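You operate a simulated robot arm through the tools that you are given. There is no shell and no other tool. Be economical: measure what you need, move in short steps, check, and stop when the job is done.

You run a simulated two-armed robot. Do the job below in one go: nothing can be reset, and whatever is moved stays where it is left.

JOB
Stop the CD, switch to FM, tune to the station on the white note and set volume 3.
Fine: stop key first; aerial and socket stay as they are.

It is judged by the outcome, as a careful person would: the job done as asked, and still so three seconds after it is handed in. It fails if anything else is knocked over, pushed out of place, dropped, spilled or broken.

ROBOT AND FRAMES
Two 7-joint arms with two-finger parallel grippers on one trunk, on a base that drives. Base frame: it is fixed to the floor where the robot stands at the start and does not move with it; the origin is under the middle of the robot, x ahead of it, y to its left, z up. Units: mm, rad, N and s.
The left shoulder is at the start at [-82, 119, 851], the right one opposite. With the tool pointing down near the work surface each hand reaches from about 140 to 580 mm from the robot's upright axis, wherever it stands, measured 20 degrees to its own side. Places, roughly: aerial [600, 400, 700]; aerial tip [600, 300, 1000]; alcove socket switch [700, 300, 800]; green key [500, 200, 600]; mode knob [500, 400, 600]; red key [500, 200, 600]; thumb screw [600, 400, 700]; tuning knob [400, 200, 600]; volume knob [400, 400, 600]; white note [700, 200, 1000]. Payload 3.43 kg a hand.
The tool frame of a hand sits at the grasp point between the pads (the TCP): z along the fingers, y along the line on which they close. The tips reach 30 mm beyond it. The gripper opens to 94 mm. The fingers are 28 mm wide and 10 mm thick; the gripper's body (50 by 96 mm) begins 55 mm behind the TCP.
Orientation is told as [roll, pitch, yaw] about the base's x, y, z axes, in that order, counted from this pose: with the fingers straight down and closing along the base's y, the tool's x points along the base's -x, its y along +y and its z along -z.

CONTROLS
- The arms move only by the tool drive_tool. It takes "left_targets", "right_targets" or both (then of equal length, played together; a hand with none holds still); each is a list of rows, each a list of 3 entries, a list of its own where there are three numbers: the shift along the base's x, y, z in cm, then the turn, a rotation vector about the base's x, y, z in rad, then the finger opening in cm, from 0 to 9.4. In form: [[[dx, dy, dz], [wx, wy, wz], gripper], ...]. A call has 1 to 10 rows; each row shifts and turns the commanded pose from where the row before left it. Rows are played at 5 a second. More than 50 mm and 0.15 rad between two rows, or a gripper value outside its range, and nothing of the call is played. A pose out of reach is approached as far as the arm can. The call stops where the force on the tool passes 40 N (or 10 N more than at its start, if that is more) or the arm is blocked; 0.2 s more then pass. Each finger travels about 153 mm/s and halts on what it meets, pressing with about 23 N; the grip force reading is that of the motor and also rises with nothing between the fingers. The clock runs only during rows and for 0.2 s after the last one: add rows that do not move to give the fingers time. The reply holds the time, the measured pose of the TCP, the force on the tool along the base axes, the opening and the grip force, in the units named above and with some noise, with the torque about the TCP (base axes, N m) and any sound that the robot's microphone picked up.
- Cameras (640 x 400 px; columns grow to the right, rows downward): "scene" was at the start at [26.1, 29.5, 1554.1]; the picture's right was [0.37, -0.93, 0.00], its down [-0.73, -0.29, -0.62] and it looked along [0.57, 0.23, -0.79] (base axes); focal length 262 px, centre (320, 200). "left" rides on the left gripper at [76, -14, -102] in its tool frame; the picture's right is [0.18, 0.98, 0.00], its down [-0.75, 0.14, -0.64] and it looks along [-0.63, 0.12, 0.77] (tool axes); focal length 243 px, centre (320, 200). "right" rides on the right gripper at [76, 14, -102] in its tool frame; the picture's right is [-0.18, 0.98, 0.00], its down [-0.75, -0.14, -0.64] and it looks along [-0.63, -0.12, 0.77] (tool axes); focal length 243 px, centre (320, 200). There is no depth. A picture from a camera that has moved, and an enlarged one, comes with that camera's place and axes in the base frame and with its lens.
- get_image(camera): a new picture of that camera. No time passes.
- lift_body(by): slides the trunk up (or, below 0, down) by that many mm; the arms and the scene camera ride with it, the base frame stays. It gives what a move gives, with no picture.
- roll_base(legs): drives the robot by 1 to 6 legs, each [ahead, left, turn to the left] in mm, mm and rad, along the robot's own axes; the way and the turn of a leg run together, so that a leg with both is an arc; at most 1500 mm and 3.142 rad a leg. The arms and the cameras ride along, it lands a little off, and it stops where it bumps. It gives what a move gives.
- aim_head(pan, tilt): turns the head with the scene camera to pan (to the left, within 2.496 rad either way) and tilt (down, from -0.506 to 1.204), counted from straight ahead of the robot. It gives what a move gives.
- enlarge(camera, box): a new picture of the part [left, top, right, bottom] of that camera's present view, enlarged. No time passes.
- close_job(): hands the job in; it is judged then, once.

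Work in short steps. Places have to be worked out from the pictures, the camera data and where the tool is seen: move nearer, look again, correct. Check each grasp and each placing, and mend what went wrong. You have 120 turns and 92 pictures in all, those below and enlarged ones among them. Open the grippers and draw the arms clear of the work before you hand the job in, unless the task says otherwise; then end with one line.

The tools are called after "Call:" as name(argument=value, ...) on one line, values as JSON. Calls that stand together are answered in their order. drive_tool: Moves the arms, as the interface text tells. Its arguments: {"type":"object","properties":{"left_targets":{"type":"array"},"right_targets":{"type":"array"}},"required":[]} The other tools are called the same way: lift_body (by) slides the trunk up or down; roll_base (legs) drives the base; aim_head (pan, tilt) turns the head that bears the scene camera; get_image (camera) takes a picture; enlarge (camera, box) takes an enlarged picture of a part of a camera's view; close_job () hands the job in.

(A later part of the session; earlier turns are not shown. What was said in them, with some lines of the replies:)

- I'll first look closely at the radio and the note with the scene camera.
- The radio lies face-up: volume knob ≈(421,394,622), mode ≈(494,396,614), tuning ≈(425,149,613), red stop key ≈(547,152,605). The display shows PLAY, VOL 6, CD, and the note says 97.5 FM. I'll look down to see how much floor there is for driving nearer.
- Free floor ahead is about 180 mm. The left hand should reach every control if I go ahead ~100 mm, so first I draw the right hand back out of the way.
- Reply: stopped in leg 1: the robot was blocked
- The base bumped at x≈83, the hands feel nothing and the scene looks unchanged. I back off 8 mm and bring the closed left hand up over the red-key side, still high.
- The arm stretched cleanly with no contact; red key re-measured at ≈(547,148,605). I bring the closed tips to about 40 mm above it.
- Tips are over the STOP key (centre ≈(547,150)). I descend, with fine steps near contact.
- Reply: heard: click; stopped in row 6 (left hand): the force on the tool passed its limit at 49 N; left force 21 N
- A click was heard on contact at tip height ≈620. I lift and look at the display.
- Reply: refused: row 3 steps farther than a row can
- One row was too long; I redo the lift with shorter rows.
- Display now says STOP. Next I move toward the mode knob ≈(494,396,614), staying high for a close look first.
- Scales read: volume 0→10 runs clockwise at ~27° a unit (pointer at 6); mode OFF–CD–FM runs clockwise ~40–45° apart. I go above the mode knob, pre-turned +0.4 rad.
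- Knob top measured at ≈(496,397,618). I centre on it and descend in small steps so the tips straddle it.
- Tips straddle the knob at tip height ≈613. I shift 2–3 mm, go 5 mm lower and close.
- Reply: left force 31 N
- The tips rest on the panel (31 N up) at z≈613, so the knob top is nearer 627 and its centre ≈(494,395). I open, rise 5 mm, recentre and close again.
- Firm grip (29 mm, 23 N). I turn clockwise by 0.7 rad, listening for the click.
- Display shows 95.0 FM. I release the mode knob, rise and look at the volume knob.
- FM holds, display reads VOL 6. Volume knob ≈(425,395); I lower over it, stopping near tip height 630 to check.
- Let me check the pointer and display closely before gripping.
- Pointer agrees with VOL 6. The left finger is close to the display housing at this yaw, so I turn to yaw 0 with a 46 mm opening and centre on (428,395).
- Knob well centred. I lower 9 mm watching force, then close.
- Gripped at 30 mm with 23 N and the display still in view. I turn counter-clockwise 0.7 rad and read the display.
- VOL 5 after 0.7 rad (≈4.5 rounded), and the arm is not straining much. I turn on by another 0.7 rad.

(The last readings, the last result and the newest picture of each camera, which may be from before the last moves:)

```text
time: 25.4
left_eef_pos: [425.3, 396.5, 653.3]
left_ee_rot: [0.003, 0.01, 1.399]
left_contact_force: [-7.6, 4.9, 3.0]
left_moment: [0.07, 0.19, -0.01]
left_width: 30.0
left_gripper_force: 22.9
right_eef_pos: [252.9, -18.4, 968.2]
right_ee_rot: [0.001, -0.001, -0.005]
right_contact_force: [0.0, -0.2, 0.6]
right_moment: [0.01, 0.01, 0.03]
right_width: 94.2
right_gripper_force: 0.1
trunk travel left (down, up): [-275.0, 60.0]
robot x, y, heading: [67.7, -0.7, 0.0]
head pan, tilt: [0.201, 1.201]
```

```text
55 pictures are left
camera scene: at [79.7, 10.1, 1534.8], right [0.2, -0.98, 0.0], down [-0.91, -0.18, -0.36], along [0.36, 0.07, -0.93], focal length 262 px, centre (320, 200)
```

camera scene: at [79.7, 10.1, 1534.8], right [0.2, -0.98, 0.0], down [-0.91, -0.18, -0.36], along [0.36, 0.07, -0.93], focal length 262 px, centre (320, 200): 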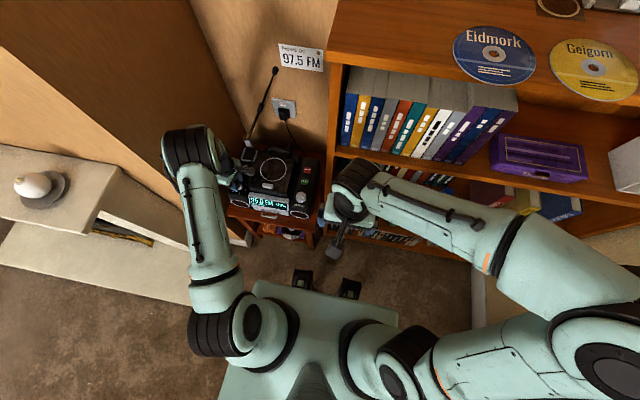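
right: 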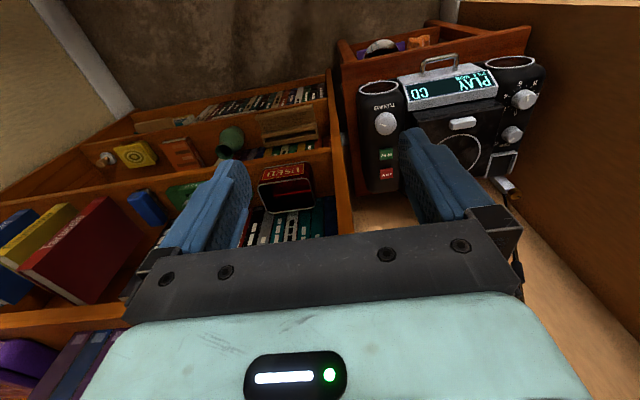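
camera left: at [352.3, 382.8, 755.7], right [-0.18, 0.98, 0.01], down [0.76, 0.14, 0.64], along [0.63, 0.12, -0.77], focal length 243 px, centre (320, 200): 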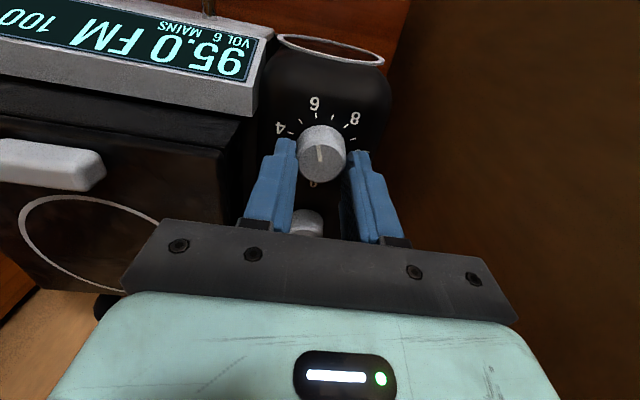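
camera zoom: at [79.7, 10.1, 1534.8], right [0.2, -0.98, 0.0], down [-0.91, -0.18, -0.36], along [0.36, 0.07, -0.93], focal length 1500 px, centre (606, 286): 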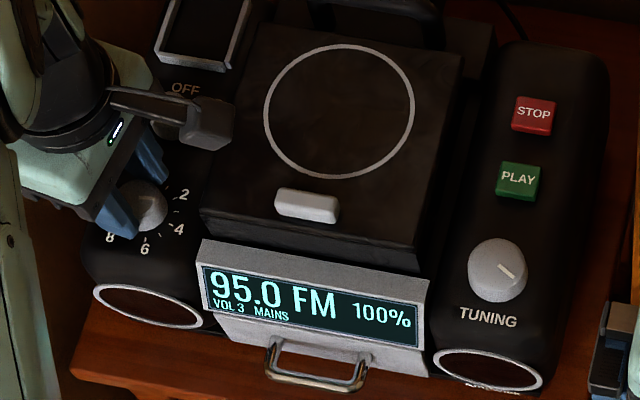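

VOL 3. I release, lift clear, and turn the hand back while heading toward the tuning knob ≈(425,149).

Call:
drive_tool(left_targets=[[[0.1, -0.05, 0], [0, 0, 0], 3.4], [[0, 0, 0], [0, 0, 0], 4.6], [[0, 0, 2.5], [0, 0, 0], 5], [[0, 0, 4], [0, 0, 0], 5], [[0, -1, 4], [0, 0, -0.14], 5], [[0, -3, 3], [0, 0, -0.14], 5], [[0, -4, 0], [0, 0, -0.14], 5], [[0, -4, 0], [0, 0, -0.14], 5], [[0, -4, 0], [0, 0, -0.14], 5], [[0, 0, 0], [0, 0, -0.14], 5]])

Call:
enlarge(camera="left", box=[100, 0, 500, 250])

```text
time: 27.6
left_eef_pos: [427.0, 234.5, 787.6]
left_ee_rot: [0.004, 0.008, 0.553]
left_contact_force: [-0.1, 0.8, -0.2]
left_moment: [-0.04, -0.03, -0.01]
left_width: 50.0
left_gripper_force: 0.1
right_eef_pos: [254.3, -16.8, 968.6]
right_ee_rot: [-0.001, -0.001, -0.005]
right_contact_force: [-0.7, -0.4, 0.3]
right_moment: [0.02, 0.0, 0.01]
right_width: 93.9
right_gripper_force: 0.1
trunk travel left (down, up): [-275.0, 60.0]
robot x, y, heading: [70.2, -4.8, -0.004]
head pan, tilt: [0.201, 1.201]
```

```text
1.60 times, centred on (300, 125) of left
camera zoom: at [370.7, 183.4, 891.0], right [-0.67, 0.74, 0.01], down [0.57, 0.52, 0.64], along [0.47, 0.43, -0.77], focal length 388 px, centre (352, 320)
```

zoom: 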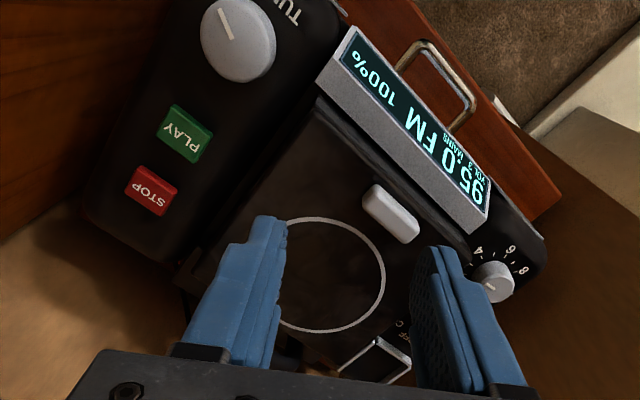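

VOL 3 holds after release. The tuning knob is larger (~48 mm); I go above it at yaw ≈ -0.3 with a wider opening so the fingers avoid the display housing.

Call:
drive_tool(left_targets=[[[0, -2, 0], [0, 0, -0.14], 6.5], [[0, -2, -1], [0, 0, -0.14], 7], [[0, -2, -2], [0, 0, -0.14], 7], [[0, -2, -2], [0, 0, -0.14], 7], [[0, -0.5, -1], [0, 0, -0.14], 7], [[0, 0, -1], [0, 0, -0.14], 7], [[0, 0, 0], [0, 0, 0], 7]])

Call:
get_image(camera="left")

Call:
enlarge(camera="scene", box=[200, 100, 360, 240])

```text
time: 29.2
left_eef_pos: [428.1, 149.5, 718.5]
left_ee_rot: [0.005, 0.007, -0.287]
left_contact_force: [0.1, 0.0, 0.3]
left_moment: [0.04, -0.01, 0.01]
left_width: 70.1
left_gripper_force: 0.2
right_eef_pos: [253.6, -17.8, 967.7]
right_ee_rot: [-0.001, 0.001, -0.006]
right_contact_force: [-0.6, -0.1, 0.5]
right_moment: [-0.03, 0.01, -0.01]
right_width: 93.8
right_gripper_force: 0.0
trunk travel left (down, up): [-275.0, 60.0]
robot x, y, heading: [72.4, -3.8, 0.001]
head pan, tilt: [0.201, 1.201]
```

```text
53 pictures are left
camera left: at [351.7, 157.2, 822.0], right [0.1, 0.99, 0.0], down [0.77, -0.08, 0.64], along [0.63, -0.06, -0.77], focal length 243 px, centre (320, 200)
```

left: 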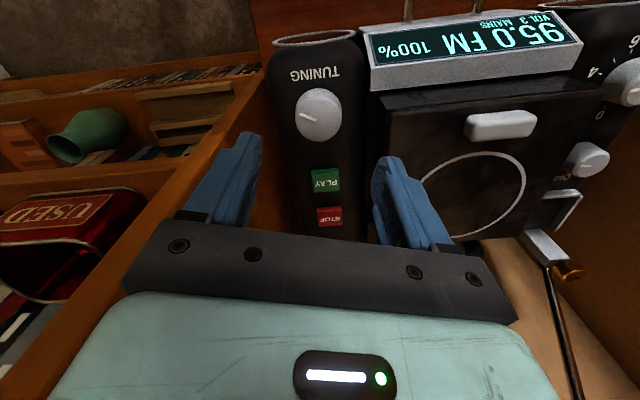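

```text
2.86 times, centred on (280, 170) of scene
camera zoom: at [80.5, 9.7, 1534.8], right [0.2, -0.98, 0.0], down [-0.91, -0.18, -0.36], along [0.36, 0.07, -0.93], focal length 750 px, centre (434, 286)
```

zoom: 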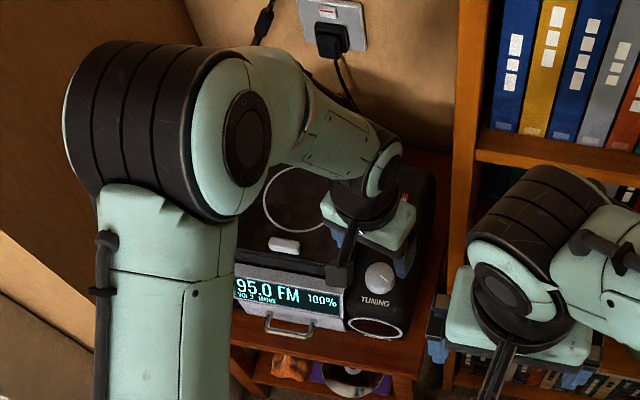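

Knob ≈37 mm wide, centred ≈(428,150). I close to 55 mm and lower to straddle it.

Call:
drive_tool(left_targets=[[[0, 0.05, -2], [0, 0, 0], 5.6], [[0, 0, -2], [0, 0, 0], 5.4], [[0, 0, -1.2], [0, 0, 0], 5.4], [[0, 0, -0.7], [0, 0, 0], 5.4], [[0, 0, 0], [0, 0, 0], 5.4]])

Call:
get_image(camera="left")

```text
time: 30.4
left_eef_pos: [426.9, 153.3, 659.3]
left_ee_rot: [0.003, 0.007, -0.286]
left_contact_force: [0.1, -0.5, 0.8]
left_moment: [0.03, -0.01, -0.03]
left_width: 54.0
left_gripper_force: 0.0
right_eef_pos: [253.5, -16.8, 968.5]
right_ee_rot: [0.002, 0.001, -0.004]
right_contact_force: [0.7, 0.2, -0.2]
right_moment: [0.04, -0.03, 0.0]
right_width: 93.8
right_gripper_force: 0.0
trunk travel left (down, up): [-275.0, 60.0]
robot x, y, heading: [70.9, -4.2, -0.001]
head pan, tilt: [0.201, 1.201]
```

```text
51 pictures are left
camera left: at [351.4, 158.8, 762.3], right [0.1, 1.0, 0.01], down [0.77, -0.08, 0.64], along [0.63, -0.06, -0.77], focal length 243 px, centre (320, 200)
```

left: 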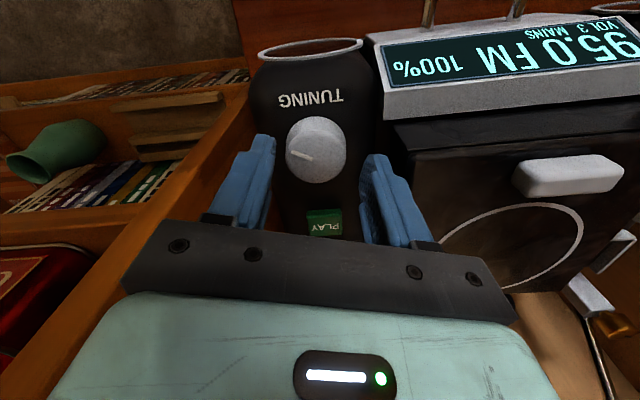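

Knob centre ≈(426,151). I correct 2 mm, lower 6 mm and close.

Call:
drive_tool(left_targets=[[[-0.1, -0.2, -0.3], [0, 0, 0], 5.4], [[0, 0, -0.3], [0, 0, 0], 5.2], [[0, 0, 0], [0, 0, 0], 4.2], [[0, 0, 0], [0, 0, 0], 3.0], [[0, 0, 0], [0, 0, 0], 2.5], [[0, 0, 0], [0, 0, 0], 2.5]])

Call:
get_image(camera="left")

```text
time: 31.8
left_eef_pos: [427.0, 148.7, 653.0]
left_ee_rot: [0.004, 0.007, -0.286]
left_contact_force: [-0.7, -2.9, -0.2]
left_moment: [-0.09, -0.08, 0.01]
left_width: 37.9
left_gripper_force: 23.0
right_eef_pos: [253.1, -16.8, 969.5]
right_ee_rot: [0.0, -0.002, -0.006]
right_contact_force: [0.6, 0.0, -0.3]
right_moment: [-0.01, -0.01, -0.02]
right_width: 93.9
right_gripper_force: 0.0
trunk travel left (down, up): [-275.0, 60.0]
robot x, y, heading: [71.8, -6.1, -0.003]
head pan, tilt: [0.201, 1.201]
```

```text
50 pictures are left
camera left: at [350.2, 156.4, 756.0], right [0.1, 0.99, 0.0], down [0.77, -0.08, 0.64], along [0.63, -0.06, -0.77], focal length 243 px, centre (320, 200)
```

left: 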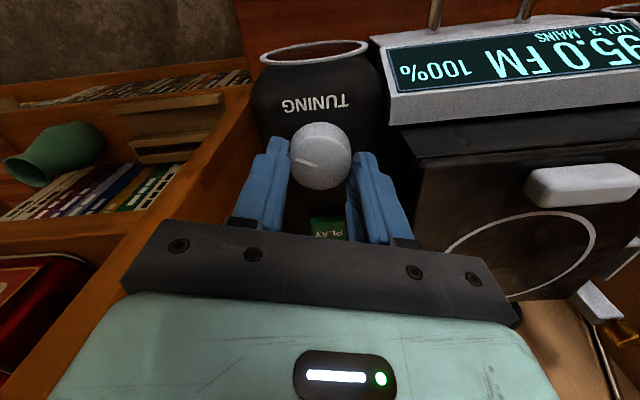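

Gripped at 38 mm with 23 N. I turn clockwise 0.42 rad and read what the frequency does.

Call:
drive_tool(left_targets=[[[0, 0, 0], [0, 0, -0.14], 2.5], [[0, 0, 0], [0, 0, -0.14], 2.5], [[0, 0, 0], [0, 0, -0.14], 2.5], [[0, 0, 0], [0, 0, 0], 2.5]])

Call:
enlarge(camera="scene", box=[230, 150, 350, 220])

Call:
get_image(camera="left")

```text
time: 32.8
left_eef_pos: [426.4, 149.3, 652.7]
left_ee_rot: [0.004, 0.008, -0.705]
left_contact_force: [-5.4, 3.9, 6.0]
left_moment: [-0.01, -0.07, -0.01]
left_width: 37.8
left_gripper_force: 23.1
right_eef_pos: [252.9, -17.0, 967.6]
right_ee_rot: [0.0, 0.0, -0.006]
right_contact_force: [-1.0, 0.1, -0.6]
right_moment: [-0.04, -0.03, -0.01]
right_width: 94.2
right_gripper_force: 0.1
trunk travel left (down, up): [-275.0, 60.0]
robot x, y, heading: [70.2, -3.2, -0.005]
head pan, tilt: [0.201, 1.201]
```

```text
5.33 times, centred on (290, 185) of scene
camera zoom: at [79.7, 9.9, 1534.8], right [0.2, -0.98, 0.0], down [-0.91, -0.18, -0.36], along [0.36, 0.07, -0.93], focal length 1400 px, centre (480, 280)
```

zoom: 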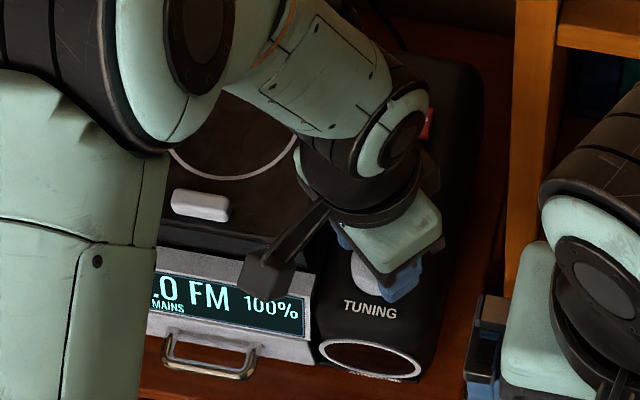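

```text
48 pictures are left
camera left: at [359.7, 186.6, 756.0], right [0.5, 0.87, 0.01], down [0.67, -0.39, 0.64], along [0.55, -0.31, -0.77], focal length 243 px, centre (320, 200)
```

left: 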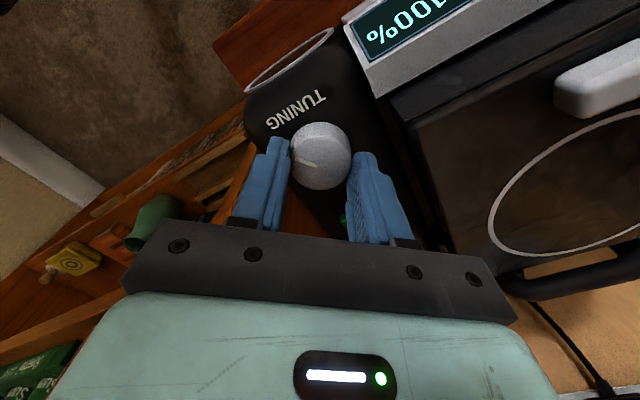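

The arm hides the first digits from the scene camera; I try the right hand's camera.

Call:
get_image(camera="right")

```text
47 pictures are left
camera right: at [175.6, -2.3, 1071.0], right [0.19, 0.98, 0.0], down [0.75, -0.15, 0.64], along [0.63, -0.12, -0.77], focal length 243 px, centre (320, 200)
```

right: 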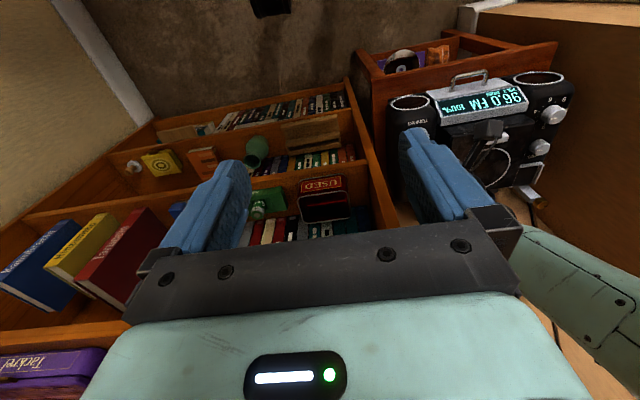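

The right camera shows 96.0 FM, so ≈0.42 rad per MHz. I turn 0.56 rad more and read again.

Call:
drive_tool(left_targets=[[[0, 0, 0], [0, 0, -0.14], 2.5], [[0, 0, 0], [0, 0, -0.14], 2.5], [[0, 0, 0], [0, 0, -0.14], 2.5], [[0, 0, 0], [0, 0, -0.14], 2.5], [[0, 0, 0], [0, 0, 0], 2.5]])

Call:
enlarge(camera="right", box=[380, 60, 580, 190])

```text
time: 34.0
left_eef_pos: [425.6, 149.7, 652.0]
left_ee_rot: [0.004, 0.009, -1.265]
left_contact_force: [-6.8, 5.4, 10.6]
left_moment: [0.32, 0.29, -0.02]
left_width: 37.8
left_gripper_force: 23.0
right_eef_pos: [252.1, -15.5, 969.5]
right_ee_rot: [0.001, 0.0, -0.004]
right_contact_force: [-0.5, 0.4, -0.3]
right_moment: [0.01, -0.01, -0.03]
right_width: 93.7
right_gripper_force: 0.0
trunk travel left (down, up): [-275.0, 60.0]
robot x, y, heading: [70.3, -3.9, -0.006]
head pan, tilt: [0.201, 1.201]
```

```text
3.08 times, centred on (480, 125) of right
camera zoom: at [175.3, -2.3, 1071.1], right [0.19, 0.98, 0.0], down [0.75, -0.15, 0.64], along [0.63, -0.12, -0.77], focal length 746 px, centre (-172, 431)
```

zoom: 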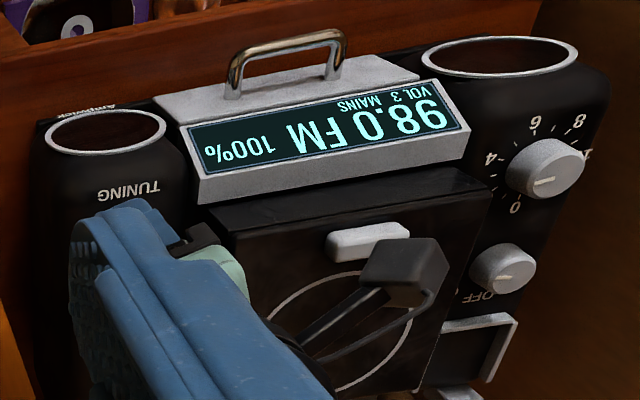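

It reads 98.0 – coarser than thought (≈0.33 rad/MHz in 0.5 steps). I turn back 0.16 rad.

Call:
drive_tool(left_targets=[[[0, 0, 0.05], [0, 0, 0.08], 2.5], [[0, 0, 0], [0, 0, 0.08], 2.5], [[0, 0, 0], [0, 0, 0], 2.5]])

Call:
enlarge(camera="right", box=[380, 60, 580, 190])

```text
time: 34.8
left_eef_pos: [426.1, 149.3, 652.3]
left_ee_rot: [0.004, 0.01, -1.101]
left_contact_force: [-5.5, 5.9, -0.5]
left_moment: [0.12, 0.05, -0.03]
left_width: 37.7
left_gripper_force: 23.4
right_eef_pos: [252.9, -17.2, 968.1]
right_ee_rot: [0.0, 0.001, -0.005]
right_contact_force: [-0.2, 0.2, 0.0]
right_moment: [-0.01, 0.0, 0.02]
right_width: 94.0
right_gripper_force: 0.1
trunk travel left (down, up): [-275.0, 60.0]
robot x, y, heading: [66.2, -1.9, -0.002]
head pan, tilt: [0.201, 1.201]
```

```text
3.08 times, centred on (480, 125) of right
camera zoom: at [175.8, -2.1, 1070.9], right [0.19, 0.98, 0.0], down [0.75, -0.15, 0.64], along [0.63, -0.12, -0.77], focal length 746 px, centre (-172, 431)
```

zoom: 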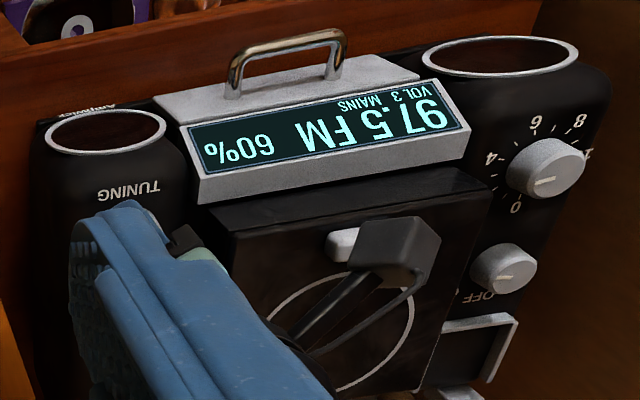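

97.5 FM, VOL 3. I release, lift straight up, and retract the hand.

Call:
drive_tool(left_targets=[[[0, 0, 0], [0, 0, 0], 4.2], [[0, 0, 0], [0, 0, 0], 5.2], [[0, 0, 1], [0, 0, 0], 5.4], [[0, 0, 3], [0, 0, 0], 5.4], [[0, 0, 4], [0, 0, 0], 5.4], [[-1, 0, 4.5], [0, 0, 0.1], 5.4], [[-2.5, 1, 4], [0, 0, 0.14], 5.4], [[-3, 2, 3], [0, 0, 0.14], 5.4], [[-3, 2, 3], [0, 0, 0.14], 5.4]])

Call:
drive_tool(left_targets=[[[-3, 1.5, 3], [0, 0, 0.14], 6], [[-3, 1.5, 3], [0, 0, 0.14], 7], [[-3, 1, 3], [0, 0, 0.14], 8], [[0, 0, 0], [0, 0, 0.14], 9.4], [[0, 0, 0], [0, 0, 0], 9.4]])

Call:
enlarge(camera="right", box=[380, 60, 580, 190])

Call:
get_image(camera="scene")

Call:
get_image(camera="left")

```text
time: 36.8
left_eef_pos: [328.8, 200.0, 877.1]
left_ee_rot: [0.003, 0.008, -0.583]
left_contact_force: [0.4, -0.1, 0.0]
left_moment: [0.01, 0.0, 0.03]
left_width: 54.0
left_gripper_force: 0.1
right_eef_pos: [252.2, -17.4, 969.0]
right_ee_rot: [0.0, 0.001, -0.005]
right_contact_force: [-0.6, -0.3, -0.3]
right_moment: [0.01, -0.05, -0.01]
right_width: 94.0
right_gripper_force: 0.1
trunk travel left (down, up): [-275.0, 60.0]
robot x, y, heading: [67.3, -2.9, -0.005]
head pan, tilt: [0.201, 1.201]
```

```text
time: 38.0
left_eef_pos: [241.2, 238.8, 967.7]
left_ee_rot: [0.003, 0.008, -0.022]
left_contact_force: [1.0, 0.9, 0.3]
left_moment: [0.0, -0.02, -0.03]
left_width: 93.7
left_gripper_force: 0.0
right_eef_pos: [254.0, -17.5, 967.4]
right_ee_rot: [0.0, -0.002, -0.006]
right_contact_force: [-0.4, 0.1, -0.6]
right_moment: [-0.02, 0.04, -0.04]
right_width: 93.9
right_gripper_force: 0.0
trunk travel left (down, up): [-275.0, 60.0]
robot x, y, heading: [67.8, -0.4, -0.009]
head pan, tilt: [0.201, 1.201]
```

```text
3.08 times, centred on (480, 125) of right
camera zoom: at [176.0, -2.4, 1071.0], right [0.19, 0.98, 0.0], down [0.75, -0.15, 0.64], along [0.63, -0.12, -0.77], focal length 746 px, centre (-172, 431)
```

zoom: 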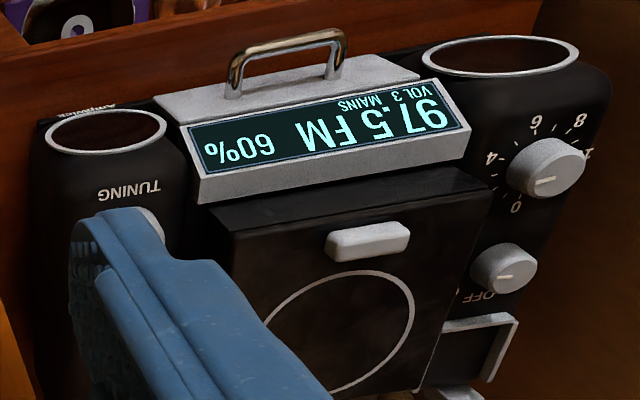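

```text
43 pictures are left
camera scene: at [80.2, 9.8, 1534.7], right [0.2, -0.98, 0.0], down [-0.91, -0.18, -0.36], along [0.36, 0.07, -0.93], focal length 262 px, centre (320, 200)
```

scene: 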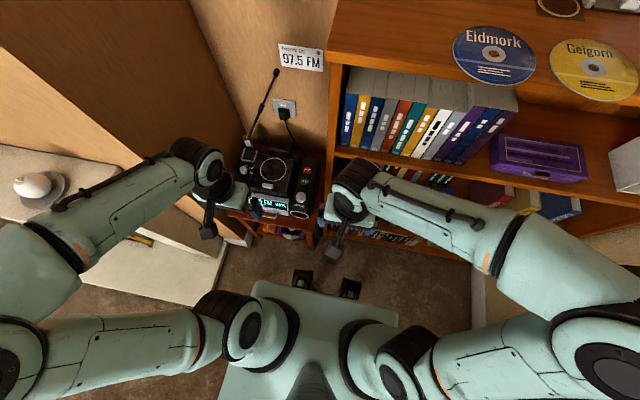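

```text
42 pictures are left
camera left: at [165.6, 226.5, 1070.9], right [-0.16, 0.99, 0.0], down [0.76, 0.12, 0.64], along [0.63, 0.11, -0.77], focal length 243 px, centre (320, 200)
```

left: 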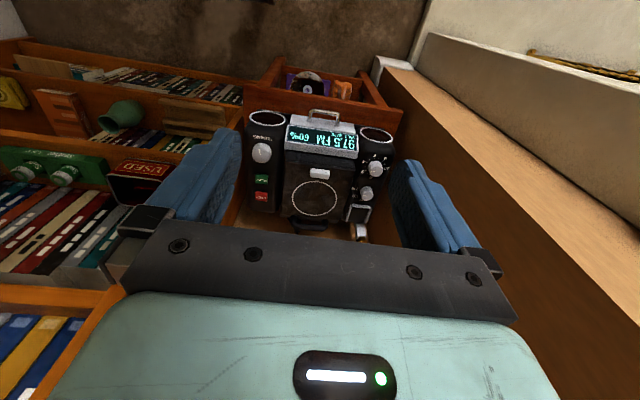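

Display stays 97.5 FM, VOL 3. I check that the aerial and socket are just as before, with the same crop as earlier.

Call:
enlarge(camera="scene", box=[160, 50, 360, 250])

```text
2.00 times, centred on (260, 150) of scene
camera zoom: at [80.2, 9.8, 1534.7], right [0.2, -0.98, 0.0], down [-0.91, -0.18, -0.36], along [0.36, 0.07, -0.93], focal length 525 px, centre (440, 300)
```

zoom: 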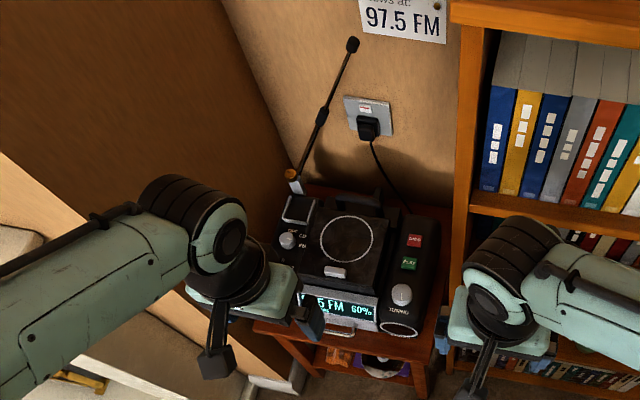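

The aerial tip seems a few pixels off from before, so I measure it more closely, and wait a little to see whether it drifts.

Call:
enlarge(camera="scene", box=[230, 50, 310, 150])

Call:
drive_tool(left_targets=[[[0, 0, 0], [0, 0, 0], 9.4], [[0, 0, 0], [0, 0, 0], 9.4], [[0, 0, 0], [0, 0, 0], 9.4], [[0, 0, 0], [0, 0, 0], 9.4], [[0, 0, 0], [0, 0, 0], 9.4], [[0, 0, 0], [0, 0, 0], 9.4], [[0, 0, 0], [0, 0, 0], 9.4], [[0, 0, 0], [0, 0, 0], 9.4], [[0, 0, 0], [0, 0, 0], 9.4], [[0, 0, 0], [0, 0, 0], 9.4]])

Call:
enlarge(camera="scene", box=[230, 50, 310, 150])

Call:
aim_head(pan=0.379, tilt=0.906)

Call:
enlarge(camera="scene", box=[230, 120, 390, 320])

```text
4.00 times, centred on (270, 100) of scene
camera zoom: at [80.2, 9.8, 1534.7], right [0.2, -0.98, 0.0], down [-0.91, -0.18, -0.36], along [0.36, 0.07, -0.93], focal length 1050 px, centre (520, 600)
```

zoom: 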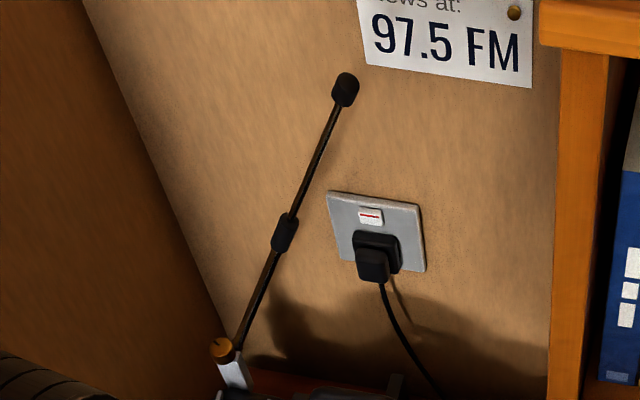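

```text
time: 40.2
left_eef_pos: [241.0, 240.3, 968.0]
left_ee_rot: [0.004, 0.009, -0.024]
left_contact_force: [0.5, -0.2, -0.2]
left_moment: [0.0, -0.02, 0.03]
left_width: 94.3
left_gripper_force: 0.1
right_eef_pos: [252.7, -18.2, 968.3]
right_ee_rot: [0.0, 0.001, -0.006]
right_contact_force: [-0.4, 0.0, -0.1]
right_moment: [0.01, 0.01, -0.02]
right_width: 93.9
right_gripper_force: 0.0
trunk travel left (down, up): [-275.0, 60.0]
robot x, y, heading: [66.2, -2.7, -0.0]
head pan, tilt: [0.201, 1.201]
```

```text
4.00 times, centred on (270, 100) of scene
camera zoom: at [80.6, 9.7, 1534.7], right [0.2, -0.98, 0.0], down [-0.91, -0.18, -0.36], along [0.36, 0.07, -0.93], focal length 1050 px, centre (520, 600)
```

zoom: 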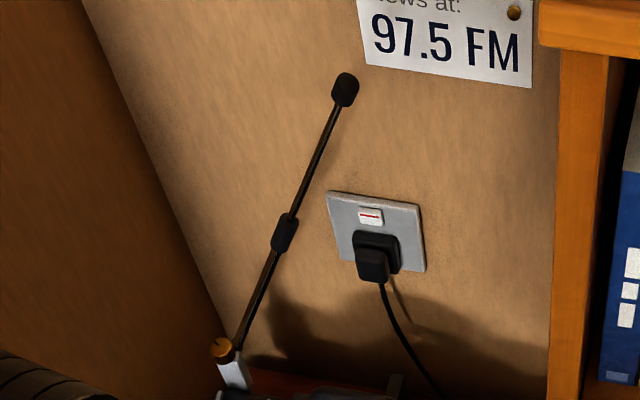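

```text
time: 41.0
left_eef_pos: [241.9, 239.7, 968.0]
left_ee_rot: [0.004, 0.008, -0.025]
left_contact_force: [0.4, -0.3, 0.0]
left_moment: [0.03, 0.0, -0.05]
left_width: 94.0
left_gripper_force: 0.0
right_eef_pos: [251.8, -16.7, 967.7]
right_ee_rot: [-0.002, 0.0, -0.006]
right_contact_force: [0.2, -0.8, 0.8]
right_moment: [-0.04, 0.01, -0.02]
right_width: 94.1
right_gripper_force: 0.0
trunk travel left (down, up): [-275.0, 60.0]
robot x, y, heading: [68.2, -3.5, -0.005]
head pan, tilt: [0.379, 0.906]
```

```text
2.00 times, centred on (310, 220) of scene
camera zoom: at [95.7, 26.3, 1554.1], right [0.37, -0.93, 0.0], down [-0.73, -0.29, -0.62], along [0.57, 0.23, -0.79], focal length 525 px, centre (340, 160)
```

zoom: 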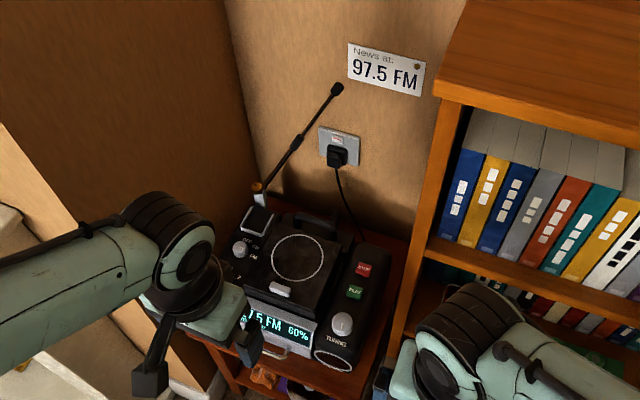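

The aerial is steady, and its base, the socket and the radio are where they were. The tip looks at most a couple of degrees off, and touching it would risk more, so I leave it alone. Both hands are open and clear, so I hand in.

Call:
close_job()

```text
The job is handed in.
```

The CD is stopped (stop key first) and the radio is on FM at 97.5 with volume 3. The plug and socket are as they were. The aerial tip looks about 2° off its earlier angle; I don't know why and left it alone.
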